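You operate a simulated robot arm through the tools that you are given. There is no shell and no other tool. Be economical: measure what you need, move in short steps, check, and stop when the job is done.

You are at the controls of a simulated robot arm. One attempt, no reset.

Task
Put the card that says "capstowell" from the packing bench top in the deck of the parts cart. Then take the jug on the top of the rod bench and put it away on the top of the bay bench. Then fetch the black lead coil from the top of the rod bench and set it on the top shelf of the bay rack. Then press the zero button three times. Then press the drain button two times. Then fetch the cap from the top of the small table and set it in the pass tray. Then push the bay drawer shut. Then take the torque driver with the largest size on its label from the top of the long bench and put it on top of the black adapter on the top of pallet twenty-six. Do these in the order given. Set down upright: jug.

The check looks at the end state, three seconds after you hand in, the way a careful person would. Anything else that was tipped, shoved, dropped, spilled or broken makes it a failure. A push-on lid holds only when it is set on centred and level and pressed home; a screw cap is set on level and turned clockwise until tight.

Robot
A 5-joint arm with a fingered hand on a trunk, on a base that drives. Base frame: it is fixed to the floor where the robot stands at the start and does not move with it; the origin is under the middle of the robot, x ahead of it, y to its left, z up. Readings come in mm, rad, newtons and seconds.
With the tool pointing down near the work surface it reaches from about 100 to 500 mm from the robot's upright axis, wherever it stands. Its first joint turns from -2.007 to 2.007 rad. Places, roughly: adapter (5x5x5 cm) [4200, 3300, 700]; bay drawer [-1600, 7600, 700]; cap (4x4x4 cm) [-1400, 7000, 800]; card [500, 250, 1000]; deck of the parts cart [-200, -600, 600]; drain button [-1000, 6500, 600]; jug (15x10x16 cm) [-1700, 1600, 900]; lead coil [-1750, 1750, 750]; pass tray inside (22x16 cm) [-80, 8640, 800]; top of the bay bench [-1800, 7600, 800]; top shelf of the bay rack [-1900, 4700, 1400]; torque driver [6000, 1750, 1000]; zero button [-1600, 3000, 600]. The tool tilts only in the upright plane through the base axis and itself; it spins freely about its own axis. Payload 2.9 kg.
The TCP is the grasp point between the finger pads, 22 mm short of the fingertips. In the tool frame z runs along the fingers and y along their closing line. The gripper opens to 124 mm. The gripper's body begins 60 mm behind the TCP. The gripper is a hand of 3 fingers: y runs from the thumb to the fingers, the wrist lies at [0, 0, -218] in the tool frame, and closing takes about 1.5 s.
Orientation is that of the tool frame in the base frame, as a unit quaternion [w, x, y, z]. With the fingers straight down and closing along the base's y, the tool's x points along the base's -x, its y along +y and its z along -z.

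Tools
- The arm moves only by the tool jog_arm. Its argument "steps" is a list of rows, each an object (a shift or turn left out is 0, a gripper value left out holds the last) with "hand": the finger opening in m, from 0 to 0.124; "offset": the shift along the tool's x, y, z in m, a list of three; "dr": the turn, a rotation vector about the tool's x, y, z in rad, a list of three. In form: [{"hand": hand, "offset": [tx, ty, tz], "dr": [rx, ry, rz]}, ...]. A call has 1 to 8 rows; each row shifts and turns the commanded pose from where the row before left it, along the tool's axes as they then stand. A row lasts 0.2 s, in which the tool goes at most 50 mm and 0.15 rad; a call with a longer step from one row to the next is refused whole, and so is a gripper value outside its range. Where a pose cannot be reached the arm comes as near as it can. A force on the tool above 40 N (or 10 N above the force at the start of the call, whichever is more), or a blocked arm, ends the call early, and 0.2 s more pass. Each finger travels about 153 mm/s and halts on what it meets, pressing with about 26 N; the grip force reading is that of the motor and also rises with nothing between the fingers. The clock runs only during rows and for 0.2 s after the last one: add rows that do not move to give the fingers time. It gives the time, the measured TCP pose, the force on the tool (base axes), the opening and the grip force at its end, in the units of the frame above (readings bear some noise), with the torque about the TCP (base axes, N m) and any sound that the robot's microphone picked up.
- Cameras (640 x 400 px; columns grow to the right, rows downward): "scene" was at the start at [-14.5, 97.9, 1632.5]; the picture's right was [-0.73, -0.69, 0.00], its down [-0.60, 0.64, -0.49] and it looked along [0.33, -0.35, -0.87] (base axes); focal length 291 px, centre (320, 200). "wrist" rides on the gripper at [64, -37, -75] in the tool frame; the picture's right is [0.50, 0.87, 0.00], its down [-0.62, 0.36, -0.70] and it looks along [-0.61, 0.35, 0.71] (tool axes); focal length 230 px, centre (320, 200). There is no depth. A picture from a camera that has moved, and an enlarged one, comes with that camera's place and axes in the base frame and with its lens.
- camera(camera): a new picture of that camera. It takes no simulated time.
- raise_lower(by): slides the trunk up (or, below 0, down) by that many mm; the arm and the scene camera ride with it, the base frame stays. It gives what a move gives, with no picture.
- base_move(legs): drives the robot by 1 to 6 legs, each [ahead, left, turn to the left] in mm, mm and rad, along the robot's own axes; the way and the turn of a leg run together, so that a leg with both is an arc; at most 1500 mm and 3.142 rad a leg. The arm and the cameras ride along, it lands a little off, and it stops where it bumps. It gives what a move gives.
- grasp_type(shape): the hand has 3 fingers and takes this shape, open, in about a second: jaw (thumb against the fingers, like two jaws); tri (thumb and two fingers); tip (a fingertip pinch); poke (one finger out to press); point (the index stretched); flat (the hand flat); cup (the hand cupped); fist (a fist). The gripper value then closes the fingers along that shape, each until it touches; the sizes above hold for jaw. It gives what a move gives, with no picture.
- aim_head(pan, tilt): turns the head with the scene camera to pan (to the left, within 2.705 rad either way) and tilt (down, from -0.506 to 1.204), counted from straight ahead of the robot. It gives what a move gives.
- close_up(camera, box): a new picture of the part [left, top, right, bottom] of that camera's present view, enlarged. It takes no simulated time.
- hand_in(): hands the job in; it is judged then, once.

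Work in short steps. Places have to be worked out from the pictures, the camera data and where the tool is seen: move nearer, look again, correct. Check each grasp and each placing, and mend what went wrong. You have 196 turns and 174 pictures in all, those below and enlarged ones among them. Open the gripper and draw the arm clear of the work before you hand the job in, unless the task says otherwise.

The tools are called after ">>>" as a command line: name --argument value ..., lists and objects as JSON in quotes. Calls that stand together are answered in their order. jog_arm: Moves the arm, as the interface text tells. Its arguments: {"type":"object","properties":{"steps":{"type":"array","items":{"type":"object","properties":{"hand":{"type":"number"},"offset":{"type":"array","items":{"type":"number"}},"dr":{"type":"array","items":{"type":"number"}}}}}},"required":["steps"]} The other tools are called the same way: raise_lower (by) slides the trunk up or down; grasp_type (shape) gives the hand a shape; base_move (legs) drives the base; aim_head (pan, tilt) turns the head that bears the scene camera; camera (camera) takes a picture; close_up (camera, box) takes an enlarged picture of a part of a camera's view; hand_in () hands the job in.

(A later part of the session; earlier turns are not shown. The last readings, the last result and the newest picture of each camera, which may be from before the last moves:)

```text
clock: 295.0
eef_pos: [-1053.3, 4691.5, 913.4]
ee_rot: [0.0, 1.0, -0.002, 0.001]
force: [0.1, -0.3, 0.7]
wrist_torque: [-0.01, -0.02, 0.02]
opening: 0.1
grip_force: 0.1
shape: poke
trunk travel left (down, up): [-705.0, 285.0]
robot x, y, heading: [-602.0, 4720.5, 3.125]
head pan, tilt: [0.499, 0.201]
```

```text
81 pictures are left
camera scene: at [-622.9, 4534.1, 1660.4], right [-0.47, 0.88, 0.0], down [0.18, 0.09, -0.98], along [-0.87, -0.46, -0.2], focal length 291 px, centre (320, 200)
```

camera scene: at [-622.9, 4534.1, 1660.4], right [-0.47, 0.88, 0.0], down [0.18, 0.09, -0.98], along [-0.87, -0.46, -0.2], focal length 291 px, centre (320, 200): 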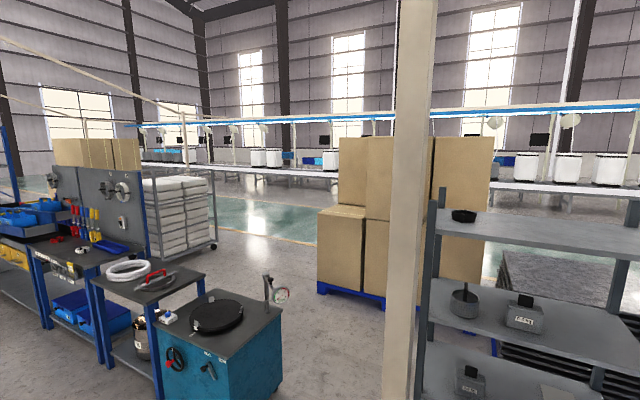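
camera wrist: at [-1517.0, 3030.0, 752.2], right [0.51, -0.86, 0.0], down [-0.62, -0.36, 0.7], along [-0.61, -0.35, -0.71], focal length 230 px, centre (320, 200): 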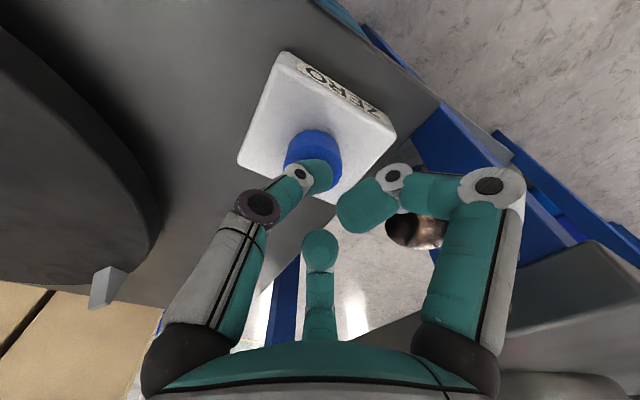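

The coil is on the top shelf and the rack is fine. I continue through the gap and up the lane.

>>> base_move --legs '[[0, -20, 0.016], [-780, 0, 0], [0, -1300, 0]]'

>>> aim_head --pan 0.0 --tilt 0.45

>>> camera --camera "scene"

```text
clock: 305.9
eef_pos: [-252.1, 6012.5, 914.2]
ee_rot: [0.0, 1.0, 0.008, 0.0]
force: [0.4, -0.9, 1.5]
wrist_torque: [0.0, 0.01, 0.01]
opening: 0.1
grip_force: 0.2
shape: poke
trunk travel left (down, up): [-705.0, 285.0]
robot x, y, heading: [200.9, 6050.6, -3.135]
head pan, tilt: [0.499, 0.201]
```

```text
clock: 306.8
eef_pos: [-251.6, 6010.8, 912.8]
ee_rot: [0.0, 1.0, 0.008, 0.0]
force: [-0.2, 0.5, 0.3]
wrist_torque: [0.01, 0.0, 0.01]
opening: 0.2
grip_force: 0.0
shape: poke
trunk travel left (down, up): [-705.0, 285.0]
robot x, y, heading: [202.2, 6049.8, -3.136]
head pan, tilt: [0.0, 0.45]
```

```text
80 pictures are left
camera scene: at [170.3, 5908.3, 1637.3], right [-0.01, 1.0, 0.0], down [0.43, 0.0, -0.9], along [-0.9, -0.01, -0.43], focal length 291 px, centre (320, 200)
```

scene: 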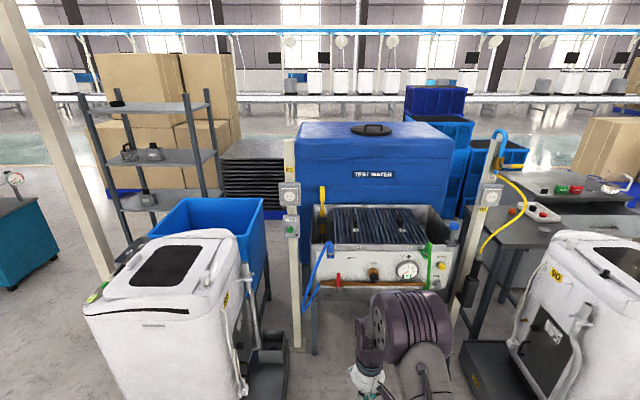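

>>> close_up --camera "scene" --box '[270, 170, 490, 308]'

```text
2.90 times, centred on (380, 239) of scene
camera zoom: at [170.3, 5908.3, 1637.3], right [-0.01, 1.0, 0.0], down [0.43, 0.0, -0.9], along [-0.9, -0.01, -0.43], focal length 844 px, centre (146, 87)
```

zoom: 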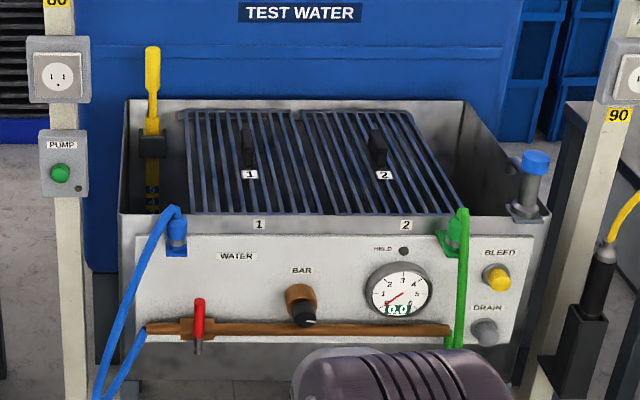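

The DRAIN button is the grey one at lower right of the front panel, at about (−1000, 6500, 600); it must be pressed horizontally along −x. Here in the open lane I rotate the tool to horizontal.

>>> jog_arm --steps '[{"dr": [0, -0.15, 0]}, {"dr": [0, -0.15, 0]}, {"dr": [0, -0.15, 0]}, {"dr": [0, -0.15, 0]}, {"dr": [0, -0.15, 0]}, {"dr": [0, -0.15, 0]}]'

>>> jog_arm --steps '[{"dr": [0, -0.15, 0]}, {"dr": [0, -0.15, 0]}, {"dr": [0, -0.15, 0]}, {"dr": [0, -0.15, 0]}, {"dr": [0, -0.07, 0]}]'

```text
clock: 308.2
eef_pos: [-253.4, 6041.1, 913.8]
ee_rot: [0.007, 0.901, 0.009, -0.434]
force: [-0.5, -0.3, -0.3]
wrist_torque: [0.03, -0.02, -0.01]
opening: 0.0
grip_force: 0.1
shape: poke
out of reach, approached as far as the arm can: row 2, 3, 4, 5
trunk travel left (down, up): [-705.0, 285.0]
robot x, y, heading: [202.3, 6050.9, -3.13]
head pan, tilt: [0.0, 0.45]
```

```text
clock: 309.4
eef_pos: [-305.1, 6045.4, 911.3]
ee_rot: [0.006, 0.708, 0.006, -0.707]
force: [0.1, -0.1, 0.2]
wrist_torque: [-0.04, 0.02, -0.01]
opening: 0.0
grip_force: 0.0
shape: poke
out of reach, approached as far as the arm can: row 2, 4, 5
trunk travel left (down, up): [-705.0, 285.0]
robot x, y, heading: [200.6, 6054.0, -3.135]
head pan, tilt: [0.0, 0.45]
```

The tool is horizontal. I drive in front of the button, lower to its height, and move closer to look.

>>> base_move --legs '[[0, -455, 0], [480, 0, 0]]'

>>> raise_lower --by -290

>>> aim_head --pan -0.05 --tilt 0.7

>>> camera --camera "scene"

>>> camera --camera "wrist"

```text
clock: 314.6
eef_pos: [-783.8, 6507.1, 911.0]
ee_rot: [-0.002, 0.709, -0.002, -0.705]
force: [0.7, 0.4, 0.3]
wrist_torque: [0.01, 0.0, 0.01]
opening: 0.0
grip_force: 0.1
shape: poke
trunk travel left (down, up): [-705.0, 285.0]
robot x, y, heading: [-278.9, 6506.0, 3.138]
head pan, tilt: [0.0, 0.45]
```

```text
clock: 317.5
eef_pos: [-783.9, 6507.5, 620.4]
ee_rot: [-0.002, 0.708, -0.002, -0.706]
force: [-0.5, 0.3, 0.4]
wrist_torque: [0.0, 0.03, -0.01]
opening: 0.1
grip_force: 0.0
shape: poke
trunk travel left (down, up): [-415.0, 575.0]
robot x, y, heading: [-279.7, 6506.7, 3.126]
head pan, tilt: [0.0, 0.45]
```

```text
clock: 318.2
eef_pos: [-783.6, 6508.0, 620.7]
ee_rot: [-0.001, 0.708, -0.001, -0.706]
force: [0.6, 0.0, 0.0]
wrist_torque: [0.02, -0.01, -0.02]
opening: 0.1
grip_force: 0.1
shape: poke
trunk travel left (down, up): [-415.0, 575.0]
robot x, y, heading: [-277.7, 6503.1, 3.132]
head pan, tilt: [-0.051, 0.7]
```

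```text
78 pictures are left
camera scene: at [-305.0, 6366.5, 1325.2], right [0.06, 1.0, 0.0], down [0.64, -0.04, -0.77], along [-0.76, 0.05, -0.64], focal length 291 px, centre (320, 200)
```

scene: 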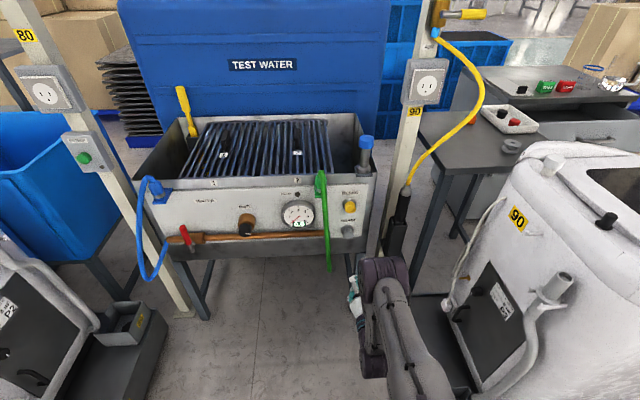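

```text
77 pictures are left
camera wrist: at [-707.7, 6542.9, 556.8], right [0.0, -0.87, -0.5], down [0.7, -0.36, 0.62], along [-0.72, -0.35, 0.6], focal length 230 px, centre (320, 200)
```

wrist: 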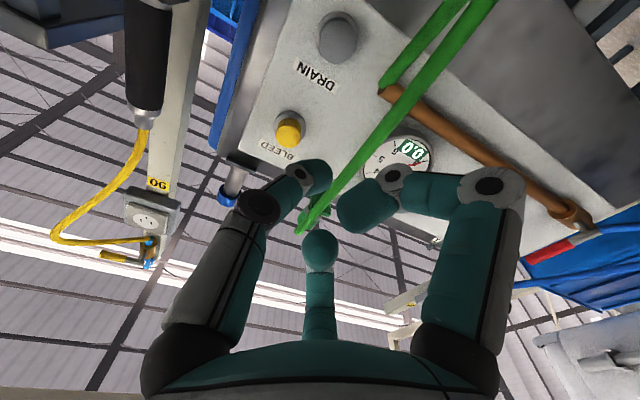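

DRAIN is at about (−1000, 6503, 588). I pull the arm back 60 mm for stroke, align in height and side, and drive ahead 190 mm.

>>> jog_arm --steps '[{"offset": [0.016, 0.002, -0.03]}, {"offset": [0.016, 0.002, -0.03]}, {}]'

>>> base_move --legs '[[185, 0, 0.01]]'

>>> camera --camera "wrist"

>>> camera --camera "scene"

```text
clock: 319.1
eef_pos: [-775.6, 6506.1, 580.7]
ee_rot: [0.0, 0.709, 0.0, -0.705]
force: [-0.4, -0.4, 0.8]
wrist_torque: [-0.03, -0.01, 0.0]
opening: 0.2
grip_force: 0.1
shape: poke
out of reach, approached as far as the arm can: row 1, 2
trunk travel left (down, up): [-415.0, 575.0]
robot x, y, heading: [-280.0, 6508.5, 3.135]
head pan, tilt: [-0.051, 0.7]
```

```text
clock: 320.0
eef_pos: [-803.6, 6515.6, 580.5]
ee_rot: [-0.01, 0.709, -0.01, -0.705]
force: [-0.4, -0.1, -0.9]
wrist_torque: [0.02, 0.01, 0.0]
opening: 0.2
grip_force: 0.1
shape: poke
trunk travel left (down, up): [-415.0, 575.0]
robot x, y, heading: [-310.0, 6500.6, 3.104]
head pan, tilt: [-0.051, 0.7]
stopped in leg 1: the robot was blocked; the commanded pose is now the measured one
```

```text
76 pictures are left
camera wrist: at [-727.8, 6549.3, 516.2], right [-0.02, -0.87, -0.5], down [0.69, -0.38, 0.62], along [-0.73, -0.33, 0.6], focal length 230 px, centre (320, 200)
```

wrist: 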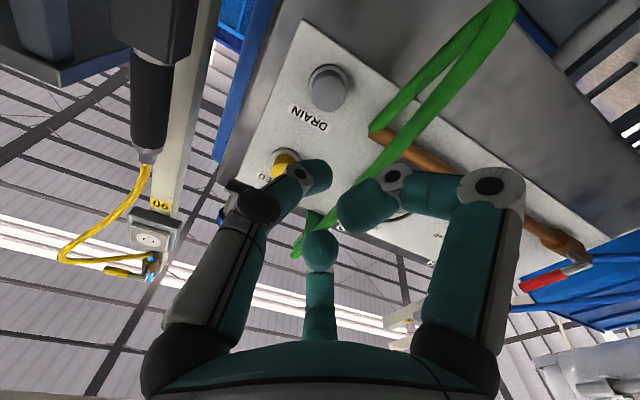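

```text
75 pictures are left
camera scene: at [-338.5, 6362.2, 1325.1], right [0.09, 1.0, 0.0], down [0.64, -0.06, -0.77], along [-0.76, 0.07, -0.64], focal length 291 px, centre (320, 200)
```

scene: 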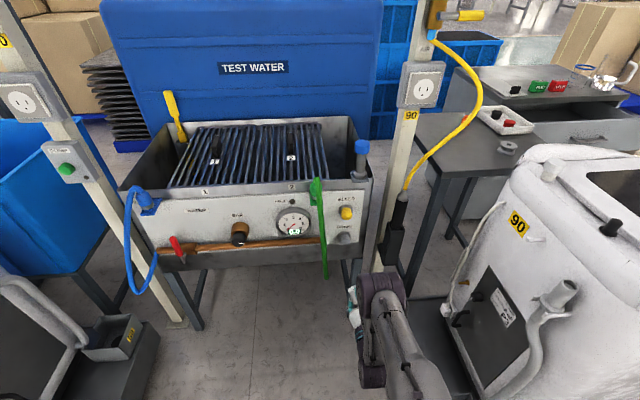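

The base stopped after 30 mm. I look down near the base to see what blocks it.

>>> aim_head --pan -0.3 --tilt 1.15

>>> camera --camera "scene"

>>> aim_head --pan -1.2 --tilt 1.1

>>> camera --camera "scene"

```text
clock: 320.9
eef_pos: [-804.6, 6516.7, 580.3]
ee_rot: [-0.01, 0.71, -0.01, -0.704]
force: [0.0, 1.3, 0.3]
wrist_torque: [0.01, 0.01, 0.02]
opening: 0.1
grip_force: 0.0
shape: poke
trunk travel left (down, up): [-415.0, 575.0]
robot x, y, heading: [-305.8, 6500.7, 3.103]
head pan, tilt: [-0.3, 1.15]
```

```text
74 pictures are left
camera scene: at [-310.4, 6374.2, 1292.0], right [0.33, 0.94, 0.0], down [0.86, -0.3, -0.41], along [-0.39, 0.14, -0.91], focal length 291 px, centre (320, 200)
```

scene: 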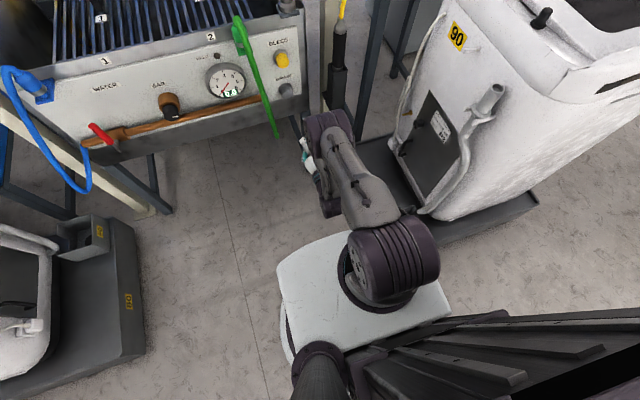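

```text
clock: 322.1
eef_pos: [-805.1, 6515.5, 579.4]
ee_rot: [-0.01, 0.709, -0.01, -0.705]
force: [0.5, -0.1, -0.5]
wrist_torque: [0.01, 0.0, 0.02]
opening: 0.0
grip_force: 0.1
shape: poke
trunk travel left (down, up): [-415.0, 575.0]
robot x, y, heading: [-309.4, 6498.3, 3.099]
head pan, tilt: [-1.201, 1.1]
```

```text
73 pictures are left
camera scene: at [-274.7, 6414.0, 1295.1], right [0.95, 0.32, 0.0], down [0.29, -0.84, -0.45], along [-0.15, 0.43, -0.89], focal length 291 px, centre (320, 200)
```

scene: 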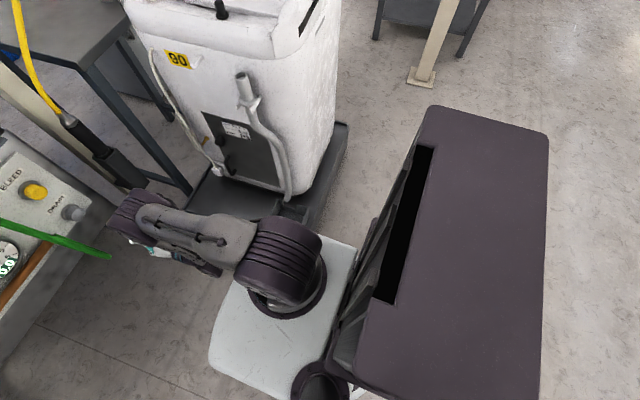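

The base touches the platform of washer 90 on my right. I shift left 130 mm, straighten and go ahead again, pressing from a slight angle.

>>> base_move --legs '[[-20, 130, 0.035], [170, 0, 0]]'

>>> jog_arm --steps '[{"offset": [0, -0.035, 0], "dr": [0.08, 0, 0]}, {"offset": [0, -0.035, 0], "dr": [0.08, 0, 0]}, {"offset": [0, -0.035, 0], "dr": [0.08, 0, 0]}, {}]'

>>> camera --camera "wrist"

```text
clock: 324.5
eef_pos: [-961.2, 6367.7, 579.0]
ee_rot: [0.001, 0.709, 0.001, -0.705]
force: [-0.3, 0.3, 0.7]
wrist_torque: [-0.02, -0.01, -0.02]
opening: 0.0
grip_force: 0.1
shape: poke
trunk travel left (down, up): [-415.0, 575.0]
robot x, y, heading: [-466.0, 6372.8, 3.139]
head pan, tilt: [-1.201, 1.1]
```

```text
clock: 325.5
eef_pos: [-953.0, 6470.6, 579.5]
ee_rot: [-0.083, 0.705, -0.082, -0.7]
force: [-0.1, -0.1, 0.5]
wrist_torque: [0.02, 0.02, -0.02]
opening: 0.1
grip_force: 0.1
shape: poke
trunk travel left (down, up): [-415.0, 575.0]
robot x, y, heading: [-465.2, 6369.3, 3.138]
head pan, tilt: [-1.201, 1.1]
```

```text
72 pictures are left
camera wrist: at [-870.6, 6488.2, 515.5], right [-0.2, -0.84, -0.5], down [0.6, -0.51, 0.62], along [-0.78, -0.18, 0.6], focal length 230 px, centre (320, 200)
```

wrist: 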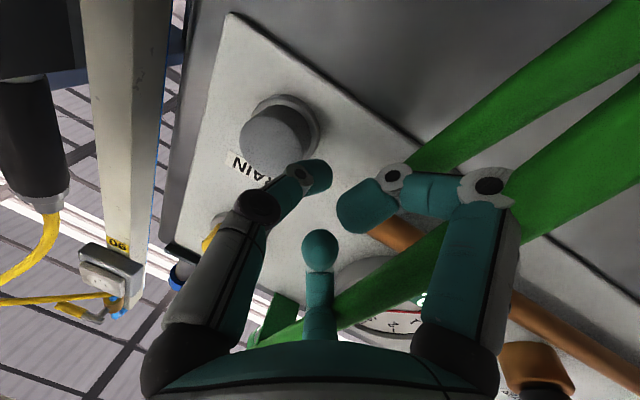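

The fingertip is about 30 mm to the side of DRAIN (centre ≈ (−1000, 6506, 588)). I shift sideways and up, then look before pressing.

>>> jog_arm --steps '[{"offset": [-0.008, -0.012, 0]}, {"offset": [0, -0.011, 0]}, {}]'

>>> camera --camera "wrist"

```text
clock: 326.3
eef_pos: [-952.6, 6474.0, 588.5]
ee_rot: [-0.085, 0.704, -0.084, -0.7]
force: [-0.7, 0.3, 1.1]
wrist_torque: [-0.03, -0.02, 0.02]
opening: 0.4
grip_force: 0.1
shape: poke
out of reach, approached as far as the arm can: row 1, 2
trunk travel left (down, up): [-415.0, 575.0]
robot x, y, heading: [-466.5, 6367.3, 3.134]
head pan, tilt: [-1.201, 1.1]
```

```text
71 pictures are left
camera wrist: at [-870.7, 6490.9, 524.5], right [-0.2, -0.84, -0.5], down [0.59, -0.51, 0.62], along [-0.78, -0.17, 0.6], focal length 230 px, centre (320, 200)
```

wrist: 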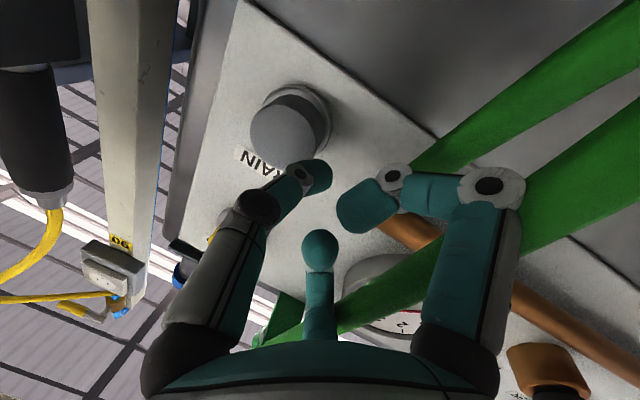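

The arm can only press radially, so I turn the base slightly right to bring the fingertip over.

>>> base_move --legs '[[0, 0, -0.055]]'

>>> camera --camera "wrist"

```text
clock: 327.1
eef_pos: [-946.3, 6501.0, 587.8]
ee_rot: [-0.104, 0.702, -0.104, -0.697]
force: [-0.1, 0.0, 0.3]
wrist_torque: [0.0, 0.01, 0.03]
opening: 0.0
grip_force: 0.0
shape: poke
trunk travel left (down, up): [-415.0, 575.0]
robot x, y, heading: [-461.8, 6369.4, 3.083]
head pan, tilt: [-1.201, 1.1]
```

```text
70 pictures are left
camera wrist: at [-863.2, 6513.4, 524.4], right [-0.25, -0.83, -0.5], down [0.56, -0.54, 0.62], along [-0.79, -0.13, 0.6], focal length 230 px, centre (320, 200)
```

wrist: 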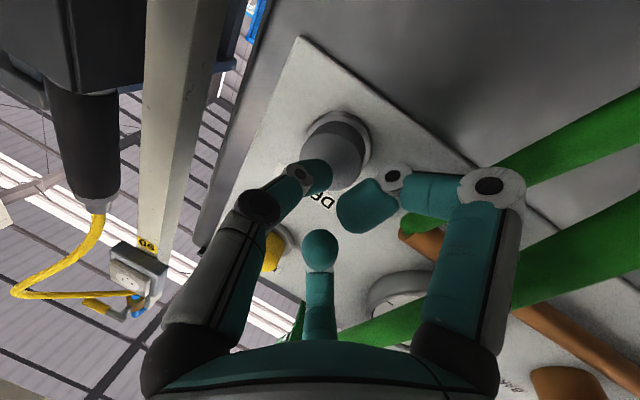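

Slightly too far; I turn back a touch and advance along the tool axis.

>>> base_move --legs '[[0, 0, 0.025]]'

>>> jog_arm --steps '[{"offset": [0, 0, 0.006]}, {"offset": [0, 0, 0.006]}, {"offset": [0, 0, 0.004]}]'

>>> camera --camera "wrist"

```text
clock: 327.9
eef_pos: [-950.0, 6489.4, 588.1]
ee_rot: [-0.095, 0.703, -0.095, -0.699]
force: [0.2, -0.6, -0.1]
wrist_torque: [-0.01, 0.03, 0.0]
opening: 0.1
grip_force: 0.0
shape: poke
trunk travel left (down, up): [-415.0, 575.0]
robot x, y, heading: [-465.0, 6368.0, 3.11]
head pan, tilt: [-1.201, 1.1]
```

```text
clock: 328.7
eef_pos: [-964.2, 6491.4, 586.6]
ee_rot: [-0.096, 0.703, -0.095, -0.698]
force: [1.7, -0.7, -0.8]
wrist_torque: [0.03, -0.01, -0.01]
opening: 0.1
grip_force: 0.1
shape: poke
trunk travel left (down, up): [-415.0, 575.0]
robot x, y, heading: [-466.3, 6372.6, 3.104]
head pan, tilt: [-1.201, 1.1]
```

```text
69 pictures are left
camera wrist: at [-881.3, 6507.1, 523.6], right [-0.23, -0.83, -0.5], down [0.58, -0.53, 0.62], along [-0.78, -0.15, 0.6], focal length 230 px, centre (320, 200)
```

wrist: 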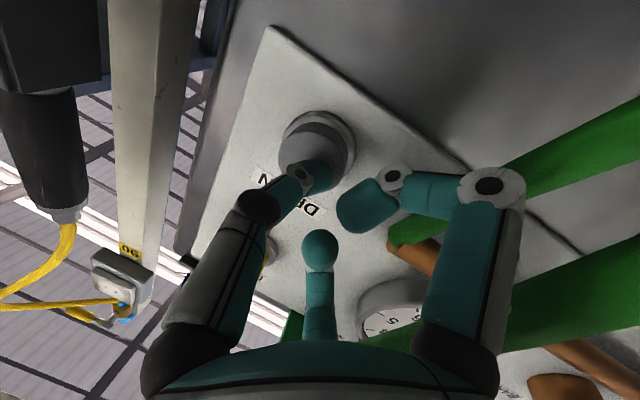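

The fingertip is right in front of the grey button. I press on in small steps.

>>> jog_arm --steps '[{"offset": [0, 0, 0.004]}, {"offset": [0, 0, 0.003]}, {"offset": [0, 0, 0.003]}]'

```text
clock: 329.5
eef_pos: [-973.4, 6494.8, 587.1]
ee_rot: [-0.095, 0.702, -0.095, -0.699]
force: [20.2, -3.3, 1.0]
wrist_torque: [0.0, 0.05, 0.0]
opening: 0.0
grip_force: 0.0
shape: poke
trunk travel left (down, up): [-415.0, 575.0]
robot x, y, heading: [-464.4, 6373.1, 3.107]
head pan, tilt: [-1.201, 1.1]
heard: click
```

Click one. Release fully and press the second time.

>>> jog_arm --steps '[{"offset": [0, 0, -0.007]}, {"offset": [0, 0, -0.007]}, {}]'

>>> jog_arm --steps '[{"offset": [0, 0, 0.006]}, {"offset": [0, 0, 0.005]}, {"offset": [0, 0, 0.002]}]'

```text
clock: 330.3
eef_pos: [-963.0, 6491.3, 586.7]
ee_rot: [-0.095, 0.703, -0.094, -0.699]
force: [2.0, 0.3, 0.6]
wrist_torque: [-0.01, 0.01, -0.01]
opening: 0.0
grip_force: 0.0
shape: poke
trunk travel left (down, up): [-415.0, 575.0]
robot x, y, heading: [-466.6, 6368.8, 3.103]
head pan, tilt: [-1.201, 1.1]
```

```text
clock: 331.1
eef_pos: [-971.9, 6495.4, 586.8]
ee_rot: [-0.095, 0.704, -0.094, -0.697]
force: [16.6, -3.8, -4.4]
wrist_torque: [-0.01, -0.14, 0.0]
opening: 0.1
grip_force: 0.1
shape: poke
trunk travel left (down, up): [-415.0, 575.0]
robot x, y, heading: [-464.0, 6369.4, 3.111]
head pan, tilt: [-1.201, 1.1]
```

No second click, so it hadn't released far enough. I back off 25 mm and press again.

>>> jog_arm --steps '[{"offset": [0, 0, -0.01]}, {"offset": [0, 0, -0.01]}, {"offset": [0, 0, -0.008]}, {}]'

>>> jog_arm --steps '[{"offset": [0, 0, 0.01]}, {"offset": [0, 0, 0.008]}, {"offset": [0, 0, 0.007]}, {"offset": [0, 0, 0.003]}]'

```text
clock: 332.1
eef_pos: [-948.3, 6488.1, 587.3]
ee_rot: [-0.095, 0.704, -0.094, -0.698]
force: [-0.4, -0.4, 0.0]
wrist_torque: [0.0, 0.0, 0.0]
opening: 0.0
grip_force: 0.1
shape: poke
trunk travel left (down, up): [-415.0, 575.0]
robot x, y, heading: [-466.6, 6368.4, 3.11]
head pan, tilt: [-1.201, 1.1]
```

```text
clock: 333.1
eef_pos: [-971.7, 6496.1, 587.4]
ee_rot: [-0.096, 0.703, -0.096, -0.698]
force: [16.9, -2.1, -2.3]
wrist_torque: [-0.03, -0.03, -0.05]
opening: 0.0
grip_force: 0.1
shape: poke
trunk travel left (down, up): [-415.0, 575.0]
robot x, y, heading: [-466.5, 6371.2, 3.106]
head pan, tilt: [-1.201, 1.1]
heard: click
```

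Second click: drain pressed twice. I back straight out into the lane, raise, and turn the tool back down.

>>> jog_arm --steps '[{"offset": [0, 0, -0.012]}, {"offset": [0, 0, -0.012]}]'

>>> base_move --legs '[[-490, 0, 0]]'

>>> raise_lower --by 460

>>> jog_arm --steps '[{"dr": [0, 0.15, 0]}, {"dr": [0, 0.15, 0]}, {"dr": [0, 0.15, 0]}, {"dr": [0, 0.15, 0]}, {"dr": [0, 0.15, 0]}, {"dr": [0, 0.15, 0]}, {"dr": [0, 0.15, 0]}, {"dr": [0, 0.15, 0]}]'

>>> jog_arm --steps '[{"dr": [0, 0.15, 0]}, {"dr": [0, 0.15, 0]}, {"dr": [0, 0.07, 0]}, {"offset": [0.04, 0, 0]}, {"offset": [0.04, 0, 0]}, {"offset": [0.04, 0, 0]}]'

>>> grasp_type --shape "jaw"

```text
clock: 333.7
eef_pos: [-951.5, 6488.8, 587.7]
ee_rot: [-0.095, 0.703, -0.095, -0.699]
force: [0.4, 0.0, 0.1]
wrist_torque: [-0.03, 0.0, 0.01]
opening: 0.1
grip_force: 0.1
shape: poke
trunk travel left (down, up): [-415.0, 575.0]
robot x, y, heading: [-466.2, 6369.1, 3.109]
head pan, tilt: [-1.201, 1.1]
```

```text
clock: 336.6
eef_pos: [-451.4, 6470.1, 588.0]
ee_rot: [-0.096, 0.702, -0.096, -0.699]
force: [-0.5, 0.0, 0.8]
wrist_torque: [0.01, 0.03, -0.02]
opening: 0.0
grip_force: 0.0
shape: poke
trunk travel left (down, up): [-415.0, 575.0]
robot x, y, heading: [33.3, 6353.6, 3.105]
head pan, tilt: [-1.201, 1.1]
```

```text
refused: 460 is not a number from -400 to 400
```

```text
clock: 338.4
eef_pos: [-450.2, 6471.5, 589.8]
ee_rot: [-0.026, 0.975, -0.131, -0.179]
force: [0.1, 0.6, 0.2]
wrist_torque: [-0.01, -0.01, -0.01]
opening: 0.1
grip_force: 0.0
shape: poke
trunk travel left (down, up): [-415.0, 575.0]
robot x, y, heading: [35.1, 6352.0, 3.107]
head pan, tilt: [-1.201, 1.1]
```

```text
clock: 339.8
eef_pos: [-335.8, 6438.5, 591.2]
ee_rot: [0.001, 0.991, -0.135, 0.002]
force: [-0.8, 0.3, -0.2]
wrist_torque: [0.01, 0.04, -0.02]
opening: 0.0
grip_force: 0.0
shape: poke
trunk travel left (down, up): [-415.0, 575.0]
robot x, y, heading: [31.7, 6355.5, 3.104]
head pan, tilt: [-1.201, 1.1]
```

```text
clock: 340.7
eef_pos: [-336.2, 6438.5, 591.1]
ee_rot: [0.001, 0.991, -0.136, 0.003]
force: [0.3, -1.1, 0.7]
wrist_torque: [-0.03, 0.0, -0.03]
opening: 123.9
grip_force: 0.1
shape: jaw
trunk travel left (down, up): [-415.0, 575.0]
robot x, y, heading: [34.9, 6349.8, 3.105]
head pan, tilt: [-1.201, 1.1]
```

Tool down again with jaw shape. I raise the trunk and drive back round to the bay bench.

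>>> raise_lower --by 400

>>> base_move --legs '[[0, 0, 0.036], [140, -660, 0], [144, -690, 0], [230, -185, 0], [560, 0, 0]]'

>>> aim_head --pan 0.6 --tilt 0.8

>>> camera --camera "scene"

```text
clock: 344.6
eef_pos: [-336.1, 6438.5, 989.4]
ee_rot: [0.001, 0.991, -0.135, 0.002]
force: [-0.4, 0.3, 0.7]
wrist_torque: [-0.01, -0.02, -0.04]
opening: 123.7
grip_force: 0.1
shape: jaw
trunk travel left (down, up): [-815.0, 175.0]
robot x, y, heading: [32.2, 6349.9, 3.103]
head pan, tilt: [-1.201, 1.1]
```

```text
clock: 356.6
eef_pos: [-1406.8, 7969.3, 991.9]
ee_rot: [0.0, 0.993, -0.119, 0.002]
force: [0.2, -0.4, 0.1]
wrist_torque: [-0.01, 0.03, -0.02]
opening: 123.7
grip_force: 0.1
shape: jaw
trunk travel left (down, up): [-815.0, 175.0]
robot x, y, heading: [-1037.6, 7892.6, 3.141]
head pan, tilt: [-1.201, 1.1]
```

```text
clock: 358.4
eef_pos: [-1406.8, 7970.3, 991.5]
ee_rot: [0.001, 0.993, -0.119, 0.003]
force: [0.4, -0.1, 0.2]
wrist_torque: [-0.01, -0.01, -0.02]
opening: 123.8
grip_force: 0.1
shape: jaw
trunk travel left (down, up): [-815.0, 175.0]
robot x, y, heading: [-1033.0, 7892.3, 3.14]
head pan, tilt: [0.6, 0.799]
```

```text
68 pictures are left
camera scene: at [-1042.7, 7706.0, 1716.8], right [-0.56, 0.83, 0.0], down [0.59, 0.4, -0.7], along [-0.58, -0.39, -0.72], focal length 291 px, centre (320, 200)
```

scene: 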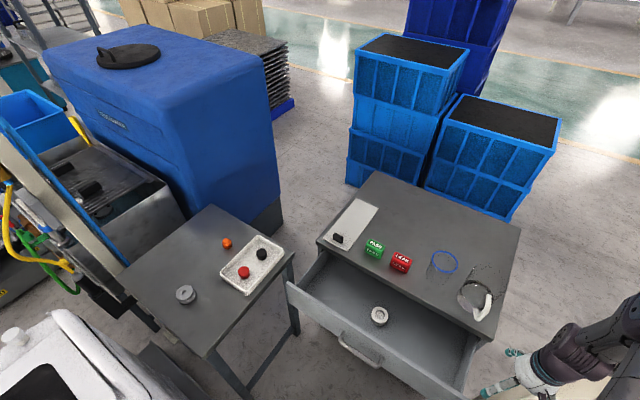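

>>> close_up --camera "scene" --box '[110, 190, 310, 315]'

```text
3.20 times, centred on (210, 252) of scene
camera zoom: at [-1042.7, 7706.0, 1716.8], right [-0.56, 0.83, 0.0], down [0.59, 0.4, -0.7], along [-0.58, -0.39, -0.72], focal length 932 px, centre (672, 32)
```

zoom: 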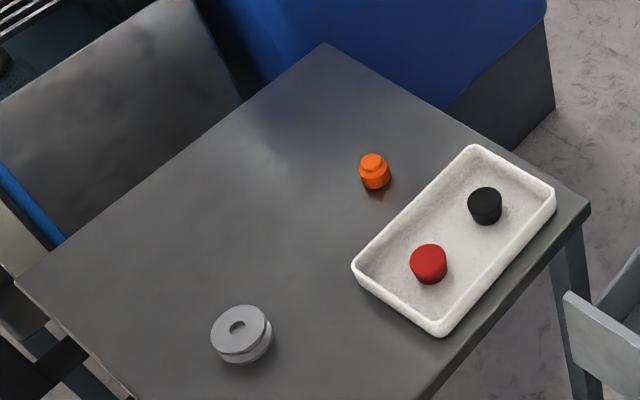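

The orange stepped knob standing directly on the table, at about (−1394, 7030), matches the cap's given place. I swing the arm to my left side here in the clear, ahead of moving closer.

>>> jog_arm --steps '[{"offset": [0.0043, 0.0452, 0], "dr": [0, 0, -0.12]}, {"offset": [0.0043, 0.0452, 0], "dr": [0, 0, -0.12]}, {"offset": [0.0043, 0.0452, 0], "dr": [0, 0, -0.12]}, {"offset": [0.0043, 0.0452, 0], "dr": [0, 0, -0.12]}, {"offset": [0.0043, 0.0452, 0], "dr": [0, 0, -0.12]}, {"offset": [0.0043, 0.0452, 0], "dr": [0, 0, -0.12]}]'

>>> jog_arm --steps '[{"offset": [0.0043, 0.0452, 0], "dr": [0, 0, -0.12]}, {"offset": [0.0043, 0.0452, 0], "dr": [0, 0, -0.12]}, {"offset": [0.0043, 0.0452, 0], "dr": [0, 0, -0.12]}, {"offset": [0.0043, 0.0452, 0], "dr": [0, 0, -0.12]}, {"offset": [0.0043, 0.0452, 0], "dr": [0, 0, -0.12]}, {"offset": [0.0043, 0.0452, 0], "dr": [0, 0, -0.12]}]'

>>> base_move --legs '[[158, 0, 0], [0, 300, 0]]'

>>> camera --camera "scene"

```text
clock: 359.8
eef_pos: [-1363.1, 7704.0, 993.7]
ee_rot: [-0.001, 0.971, 0.239, 0.001]
force: [0.7, -0.6, -0.4]
wrist_torque: [0.04, 0.06, 0.02]
opening: 123.8
grip_force: 0.0
shape: jaw
trunk travel left (down, up): [-815.0, 175.0]
robot x, y, heading: [-1036.7, 7895.3, 3.14]
head pan, tilt: [0.6, 0.799]
```

```text
clock: 361.2
eef_pos: [-1157.2, 7536.5, 990.9]
ee_rot: [-0.001, 0.824, 0.567, 0.0]
force: [0.0, 0.3, -0.1]
wrist_torque: [-0.01, 0.02, -0.01]
opening: 123.8
grip_force: 0.0
shape: jaw
trunk travel left (down, up): [-815.0, 175.0]
robot x, y, heading: [-1036.4, 7897.1, 3.137]
head pan, tilt: [0.6, 0.799]
```

```text
clock: 364.2
eef_pos: [-1317.4, 7238.7, 991.1]
ee_rot: [0.001, 0.824, 0.567, 0.0]
force: [0.2, -0.3, 0.0]
wrist_torque: [0.04, 0.0, -0.04]
opening: 123.9
grip_force: 0.0
shape: jaw
trunk travel left (down, up): [-815.0, 175.0]
robot x, y, heading: [-1194.5, 7595.4, 3.14]
head pan, tilt: [0.6, 0.799]
```

```text
66 pictures are left
camera scene: at [-1201.3, 7407.4, 1716.8], right [-0.56, 0.83, 0.0], down [0.59, 0.4, -0.7], along [-0.58, -0.39, -0.72], focal length 291 px, centre (320, 200)
```

scene: 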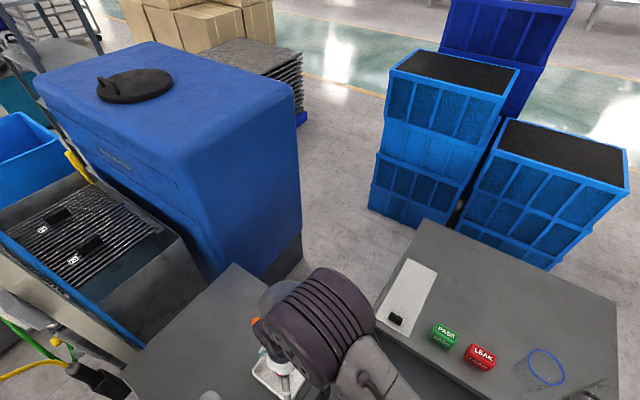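

I'm in position with no contact. I extend outward over the table toward the cap with the tool down to see how far the arm reaches.

>>> jog_arm --steps '[{"offset": [-0.044, 0, 0]}, {"offset": [-0.044, 0, 0]}, {"offset": [-0.044, 0, 0]}, {"offset": [-0.044, 0, 0]}, {}]'

>>> camera --camera "wrist"

```text
clock: 365.4
eef_pos: [-1372.9, 7093.8, 989.8]
ee_rot: [0.0, 0.824, 0.566, 0.0]
force: [0.2, 0.0, -0.7]
wrist_torque: [0.01, -0.01, 0.02]
opening: 123.6
grip_force: 0.0
shape: jaw
out of reach, approached as far as the arm can: row 4
trunk travel left (down, up): [-815.0, 175.0]
robot x, y, heading: [-1193.7, 7598.1, 3.141]
head pan, tilt: [0.6, 0.799]
```

```text
65 pictures are left
camera wrist: at [-1384.2, 7165.3, 1065.0], right [0.99, 0.16, 0.0], down [0.11, -0.7, 0.7], along [0.11, -0.69, -0.71], focal length 230 px, centre (320, 200)
```

wrist: 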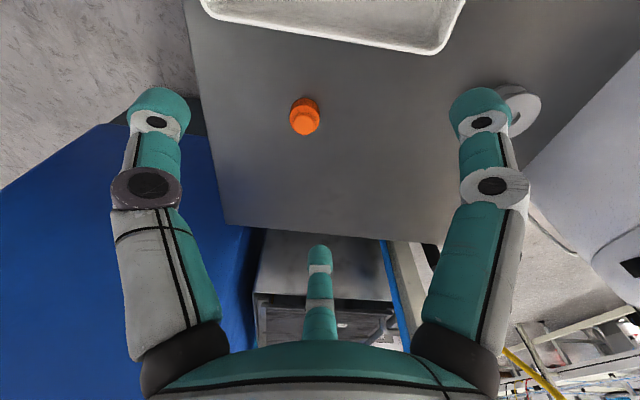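

The cap is at about (−1385, 7051, z≈815), 578 mm from my axis; tool-down reach ends at 535. I move 15 mm closer and tilt the tool outward by ~0.2 rad.

>>> base_move --legs '[[0, 15, 0]]'

>>> jog_arm --steps '[{"dr": [0, -0.1, 0]}, {"dr": [0, -0.1, 0]}, {"offset": [-0.015, 0, 0.003], "hand": 0.09}, {"offset": [-0.012, 0, 0.002]}, {}]'

>>> raise_lower --by -90

>>> camera --camera "wrist"

```text
clock: 366.2
eef_pos: [-1372.9, 7079.5, 989.1]
ee_rot: [0.001, 0.824, 0.567, -0.001]
force: [0.2, -0.5, -0.1]
wrist_torque: [0.01, 0.02, -0.01]
opening: 123.8
grip_force: 0.0
shape: jaw
trunk travel left (down, up): [-815.0, 175.0]
robot x, y, heading: [-1194.4, 7581.6, 3.139]
head pan, tilt: [0.6, 0.799]
```

```text
clock: 367.4
eef_pos: [-1395.5, 7056.1, 990.2]
ee_rot: [0.064, 0.82, 0.564, -0.076]
force: [-0.4, 0.1, -0.4]
wrist_torque: [0.01, 0.01, -0.01]
opening: 90.4
grip_force: 0.0
shape: jaw
out of reach, approached as far as the arm can: row 2, 3, 4
trunk travel left (down, up): [-815.0, 175.0]
robot x, y, heading: [-1196.9, 7581.7, 3.135]
head pan, tilt: [0.6, 0.799]
```

```text
clock: 368.6
eef_pos: [-1397.0, 7056.3, 899.7]
ee_rot: [0.065, 0.82, 0.564, -0.076]
force: [-0.2, 1.5, 0.8]
wrist_torque: [0.0, 0.0, 0.01]
opening: 90.2
grip_force: 0.0
shape: jaw
trunk travel left (down, up): [-725.0, 265.0]
robot x, y, heading: [-1195.2, 7580.0, 3.142]
head pan, tilt: [0.6, 0.799]
```

```text
64 pictures are left
camera wrist: at [-1404.4, 7140.7, 960.9], right [0.99, 0.15, -0.08], down [0.15, -0.56, 0.82], along [0.08, -0.82, -0.57], focal length 230 px, centre (320, 200)
```

wrist: 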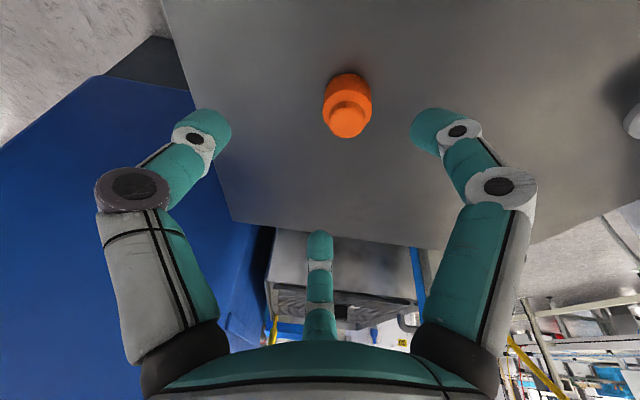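

The cap is at (−1383, 7050). I shift 15 mm sideways onto it and lower to ~845.

>>> jog_arm --steps '[{"offset": [0, 0.015, 0], "hand": 0.08}, {}]'

>>> raise_lower --by -55

>>> camera --camera "wrist"

>>> camera --camera "scene"

```text
clock: 369.2
eef_pos: [-1382.5, 7050.8, 902.1]
ee_rot: [0.067, 0.819, 0.565, -0.074]
force: [0.9, -0.6, 0.0]
wrist_torque: [-0.04, -0.01, 0.0]
opening: 80.1
grip_force: 0.1
shape: jaw
trunk travel left (down, up): [-725.0, 265.0]
robot x, y, heading: [-1195.8, 7580.6, 3.14]
head pan, tilt: [0.6, 0.799]
```

```text
clock: 370.2
eef_pos: [-1381.6, 7050.5, 846.3]
ee_rot: [0.067, 0.819, 0.565, -0.074]
force: [0.0, 0.3, 0.3]
wrist_torque: [0.0, -0.01, 0.0]
opening: 80.4
grip_force: 0.0
shape: jaw
trunk travel left (down, up): [-670.0, 320.0]
robot x, y, heading: [-1194.0, 7580.8, 3.141]
head pan, tilt: [0.6, 0.799]
```

```text
63 pictures are left
camera wrist: at [-1390.4, 7135.5, 906.6], right [0.99, 0.15, -0.08], down [0.15, -0.56, 0.82], along [0.08, -0.82, -0.57], focal length 230 px, centre (320, 200)
```

wrist: 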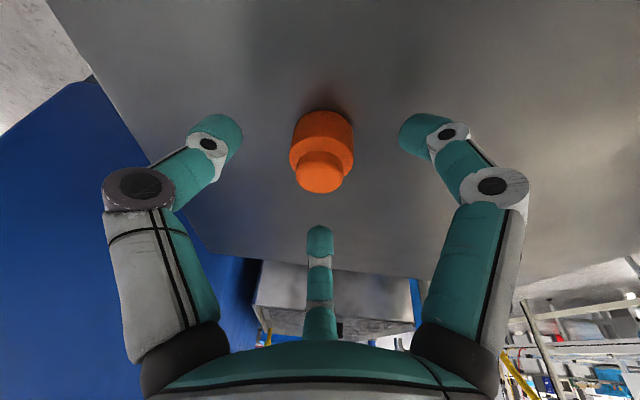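

```text
62 pictures are left
camera scene: at [-1201.2, 7392.6, 1571.8], right [-0.56, 0.83, 0.0], down [0.59, 0.4, -0.7], along [-0.58, -0.39, -0.72], focal length 291 px, centre (320, 200)
```

scene: 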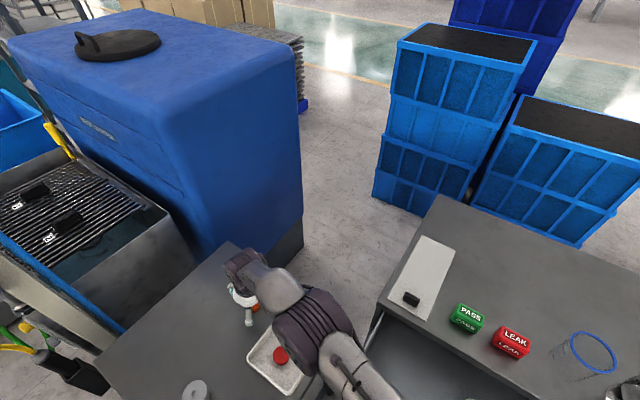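

The cap is centred between the fingers. I go down vertically ~20 mm, watching the force.

>>> jog_arm --steps '[{"offset": [0.001, 0, 0.005]}, {"offset": [0.001, 0, 0.005]}, {"offset": [0.001, 0, 0.005]}, {"offset": [0.001, 0, 0.004]}]'

>>> jog_arm --steps '[{"hand": 0.06}, {"hand": 0.04}, {"hand": 0.02}, {}, {}, {}]'

>>> camera --camera "wrist"

```text
clock: 371.2
eef_pos: [-1380.7, 7050.2, 829.6]
ee_rot: [0.067, 0.819, 0.565, -0.075]
force: [2.3, -1.1, 13.7]
wrist_torque: [0.36, -0.53, -0.07]
opening: 79.2
grip_force: 0.1
shape: jaw
trunk travel left (down, up): [-670.0, 320.0]
robot x, y, heading: [-1196.9, 7581.3, 3.139]
head pan, tilt: [0.6, 0.799]
```

```text
clock: 372.6
eef_pos: [-1381.7, 7050.0, 826.0]
ee_rot: [0.066, 0.819, 0.565, -0.073]
force: [0.5, 0.0, 0.0]
wrist_torque: [0.0, -0.03, 0.04]
opening: 26.3
grip_force: 26.0
shape: jaw
trunk travel left (down, up): [-670.0, 320.0]
robot x, y, heading: [-1194.8, 7585.9, 3.139]
head pan, tilt: [0.6, 0.799]
```

```text
61 pictures are left
camera wrist: at [-1389.9, 7135.4, 886.7], right [0.99, 0.15, -0.08], down [0.15, -0.56, 0.82], along [0.08, -0.82, -0.57], focal length 230 px, centre (320, 200)
```

wrist: 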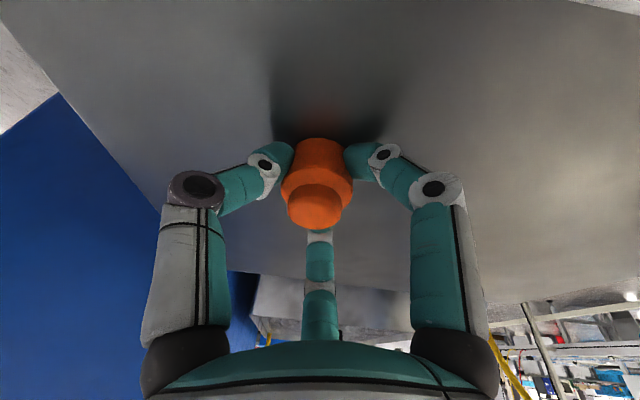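

Gripped (26 N). I lift by the trunk, check the cap is held, retract, and drive back out.

>>> raise_lower --by 180

>>> jog_arm --steps '[{"offset": [0.03, 0, 0], "dr": [0, 0.1, 0]}, {"offset": [0.04, 0, 0], "dr": [0, 0.1, 0]}, {"offset": [0.045, 0, 0]}, {"offset": [0.045, 0, 0]}, {}]'

>>> camera --camera "wrist"

>>> base_move --legs '[[0, -305, 0], [-700, 0, 0], [-230, 185, 0], [-570, 0, 0]]'

>>> aim_head --pan -1.3 --tilt 0.6

>>> camera --camera "scene"

```text
clock: 374.6
eef_pos: [-1381.6, 7049.6, 1006.9]
ee_rot: [0.067, 0.819, 0.565, -0.074]
force: [0.8, -0.7, -0.1]
wrist_torque: [-0.02, 0.03, -0.02]
opening: 26.2
grip_force: 26.1
shape: jaw
trunk travel left (down, up): [-850.0, 140.0]
robot x, y, heading: [-1189.2, 7578.2, 3.146]
head pan, tilt: [0.6, 0.799]
```

```text
clock: 375.8
eef_pos: [-1325.2, 7198.1, 995.9]
ee_rot: [0.001, 0.823, 0.569, -0.001]
force: [0.6, -0.6, -0.1]
wrist_torque: [0.03, 0.0, 0.01]
opening: 25.9
grip_force: 26.1
shape: jaw
trunk travel left (down, up): [-850.0, 140.0]
robot x, y, heading: [-1195.5, 7582.4, 3.138]
head pan, tilt: [0.6, 0.799]
```

```text
60 pictures are left
camera wrist: at [-1336.9, 7271.0, 1072.1], right [0.99, 0.16, 0.0], down [0.12, -0.7, 0.7], along [0.11, -0.69, -0.71], focal length 230 px, centre (320, 200)
```

wrist: 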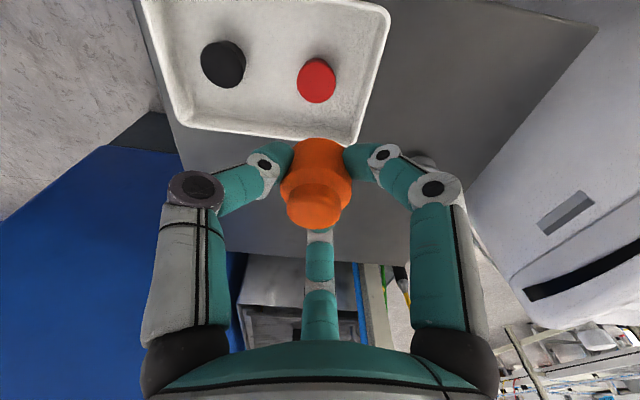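

```text
clock: 385.8
eef_pos: [179.2, 7330.1, 996.9]
ee_rot: [0.001, 0.82, 0.573, -0.001]
force: [-0.4, 0.2, 0.5]
wrist_torque: [0.0, 0.0, 0.02]
opening: 26.3
grip_force: 26.2
shape: jaw
trunk travel left (down, up): [-850.0, 140.0]
robot x, y, heading: [306.2, 7714.8, -3.134]
head pan, tilt: [0.6, 0.799]
```

```text
clock: 387.7
eef_pos: [178.8, 7330.6, 996.9]
ee_rot: [0.0, 0.82, 0.573, -0.001]
force: [0.1, -0.3, -0.9]
wrist_torque: [0.02, 0.02, 0.01]
opening: 26.2
grip_force: 26.3
shape: jaw
trunk travel left (down, up): [-850.0, 140.0]
robot x, y, heading: [303.9, 7716.6, -3.136]
head pan, tilt: [-1.3, 0.6]
```

```text
59 pictures are left
camera scene: at [342.4, 7655.7, 1768.7], right [0.96, 0.27, 0.0], down [0.16, -0.54, -0.83], along [-0.23, 0.79, -0.56], focal length 291 px, centre (320, 200)
```

scene: 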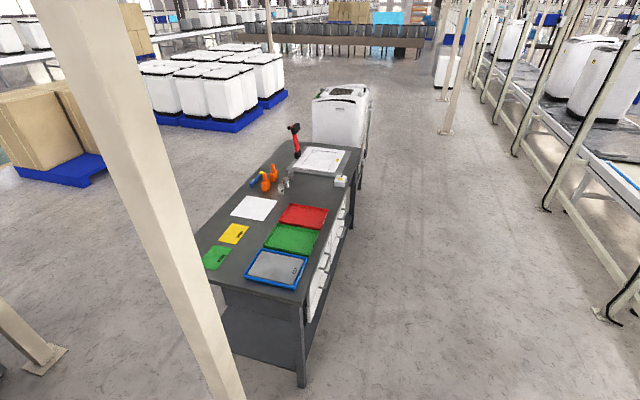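

>>> close_up --camera "scene" --box '[190, 180, 380, 300]'

```text
3.33 times, centred on (285, 240) of scene
camera zoom: at [342.4, 7655.7, 1768.7], right [0.96, 0.27, 0.0], down [0.16, -0.54, -0.83], along [-0.23, 0.79, -0.56], focal length 970 px, centre (437, 67)
```

zoom: 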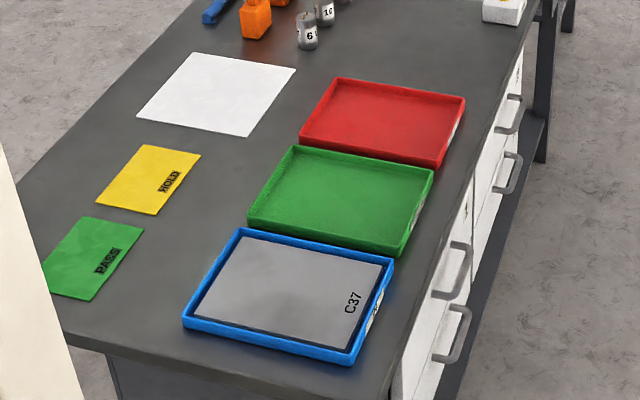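

PASS is green, and the green tray at (−90, 8636) matches the given place. I'll approach it from the table's right side: first I swing the arm to the front, then drive round.

>>> jog_arm --steps '[{"offset": [0.001, -0.0467, 0], "dr": [0, 0, 0.115]}, {"offset": [0.001, -0.0467, 0], "dr": [0, 0, 0.115]}, {"offset": [0.001, -0.0467, 0], "dr": [0, 0, 0.115]}, {"offset": [0.001, -0.0467, 0], "dr": [0, 0, 0.115]}, {"offset": [0.001, -0.0467, 0], "dr": [0, 0, 0.115]}, {"offset": [0.001, -0.0467, 0], "dr": [0, 0, 0.115]}]'

>>> jog_arm --steps '[{"offset": [0.001, -0.0467, 0], "dr": [0, 0, 0.115]}, {"offset": [0.001, -0.0467, 0], "dr": [0, 0, 0.115]}, {"offset": [0.001, -0.0467, 0], "dr": [0, 0, 0.115]}, {"offset": [0.001, -0.0467, 0], "dr": [0, 0, 0.115]}, {"offset": [0.001, -0.0467, 0], "dr": [0, 0, 0.115]}]'

>>> base_move --legs '[[-166, -284, 0], [0, -640, 0]]'

>>> aim_head --pan 0.1 --tilt 0.8

>>> camera --camera "scene"

```text
clock: 389.1
eef_pos: [-39.6, 7499.3, 996.1]
ee_rot: [0.001, 0.965, 0.261, -0.001]
force: [0.0, 1.2, -0.6]
wrist_torque: [0.0, -0.03, 0.01]
opening: 26.2
grip_force: 26.3
shape: jaw
trunk travel left (down, up): [-850.0, 140.0]
robot x, y, heading: [303.6, 7713.4, -3.136]
head pan, tilt: [-1.3, 0.6]
```

```text
clock: 390.3
eef_pos: [-103.9, 7723.8, 999.3]
ee_rot: [0.001, 1.0, -0.024, 0.0]
force: [-1.2, 0.2, -1.0]
wrist_torque: [-0.01, 0.01, 0.01]
opening: 26.2
grip_force: 25.9
shape: jaw
trunk travel left (down, up): [-850.0, 140.0]
robot x, y, heading: [305.8, 7717.4, -3.132]
head pan, tilt: [-1.3, 0.6]
```

```text
clock: 395.6
eef_pos: [66.4, 8646.9, 999.4]
ee_rot: [0.0, 1.0, -0.029, 0.0]
force: [-0.6, -0.3, -0.7]
wrist_torque: [0.02, 0.01, 0.03]
opening: 26.3
grip_force: 26.0
shape: jaw
trunk travel left (down, up): [-850.0, 140.0]
robot x, y, heading: [479.1, 8635.3, 3.139]
head pan, tilt: [-1.3, 0.6]
```

```text
clock: 397.2
eef_pos: [65.5, 8647.2, 999.4]
ee_rot: [0.0, 1.0, -0.029, -0.001]
force: [0.3, 0.9, -1.0]
wrist_torque: [0.02, 0.02, 0.01]
opening: 26.1
grip_force: 26.1
shape: jaw
trunk travel left (down, up): [-850.0, 140.0]
robot x, y, heading: [479.4, 8634.0, 3.139]
head pan, tilt: [0.099, 0.799]
```

```text
57 pictures are left
camera scene: at [454.2, 8482.4, 1751.9], right [-0.09, 1.0, 0.0], down [0.71, 0.07, -0.7], along [-0.69, -0.06, -0.72], focal length 291 px, centre (320, 200)
```

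scene: 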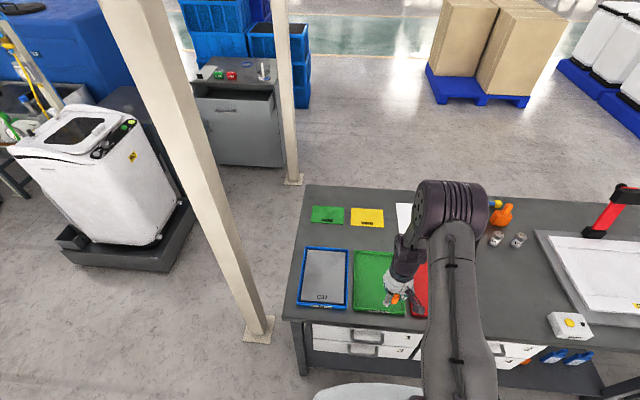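

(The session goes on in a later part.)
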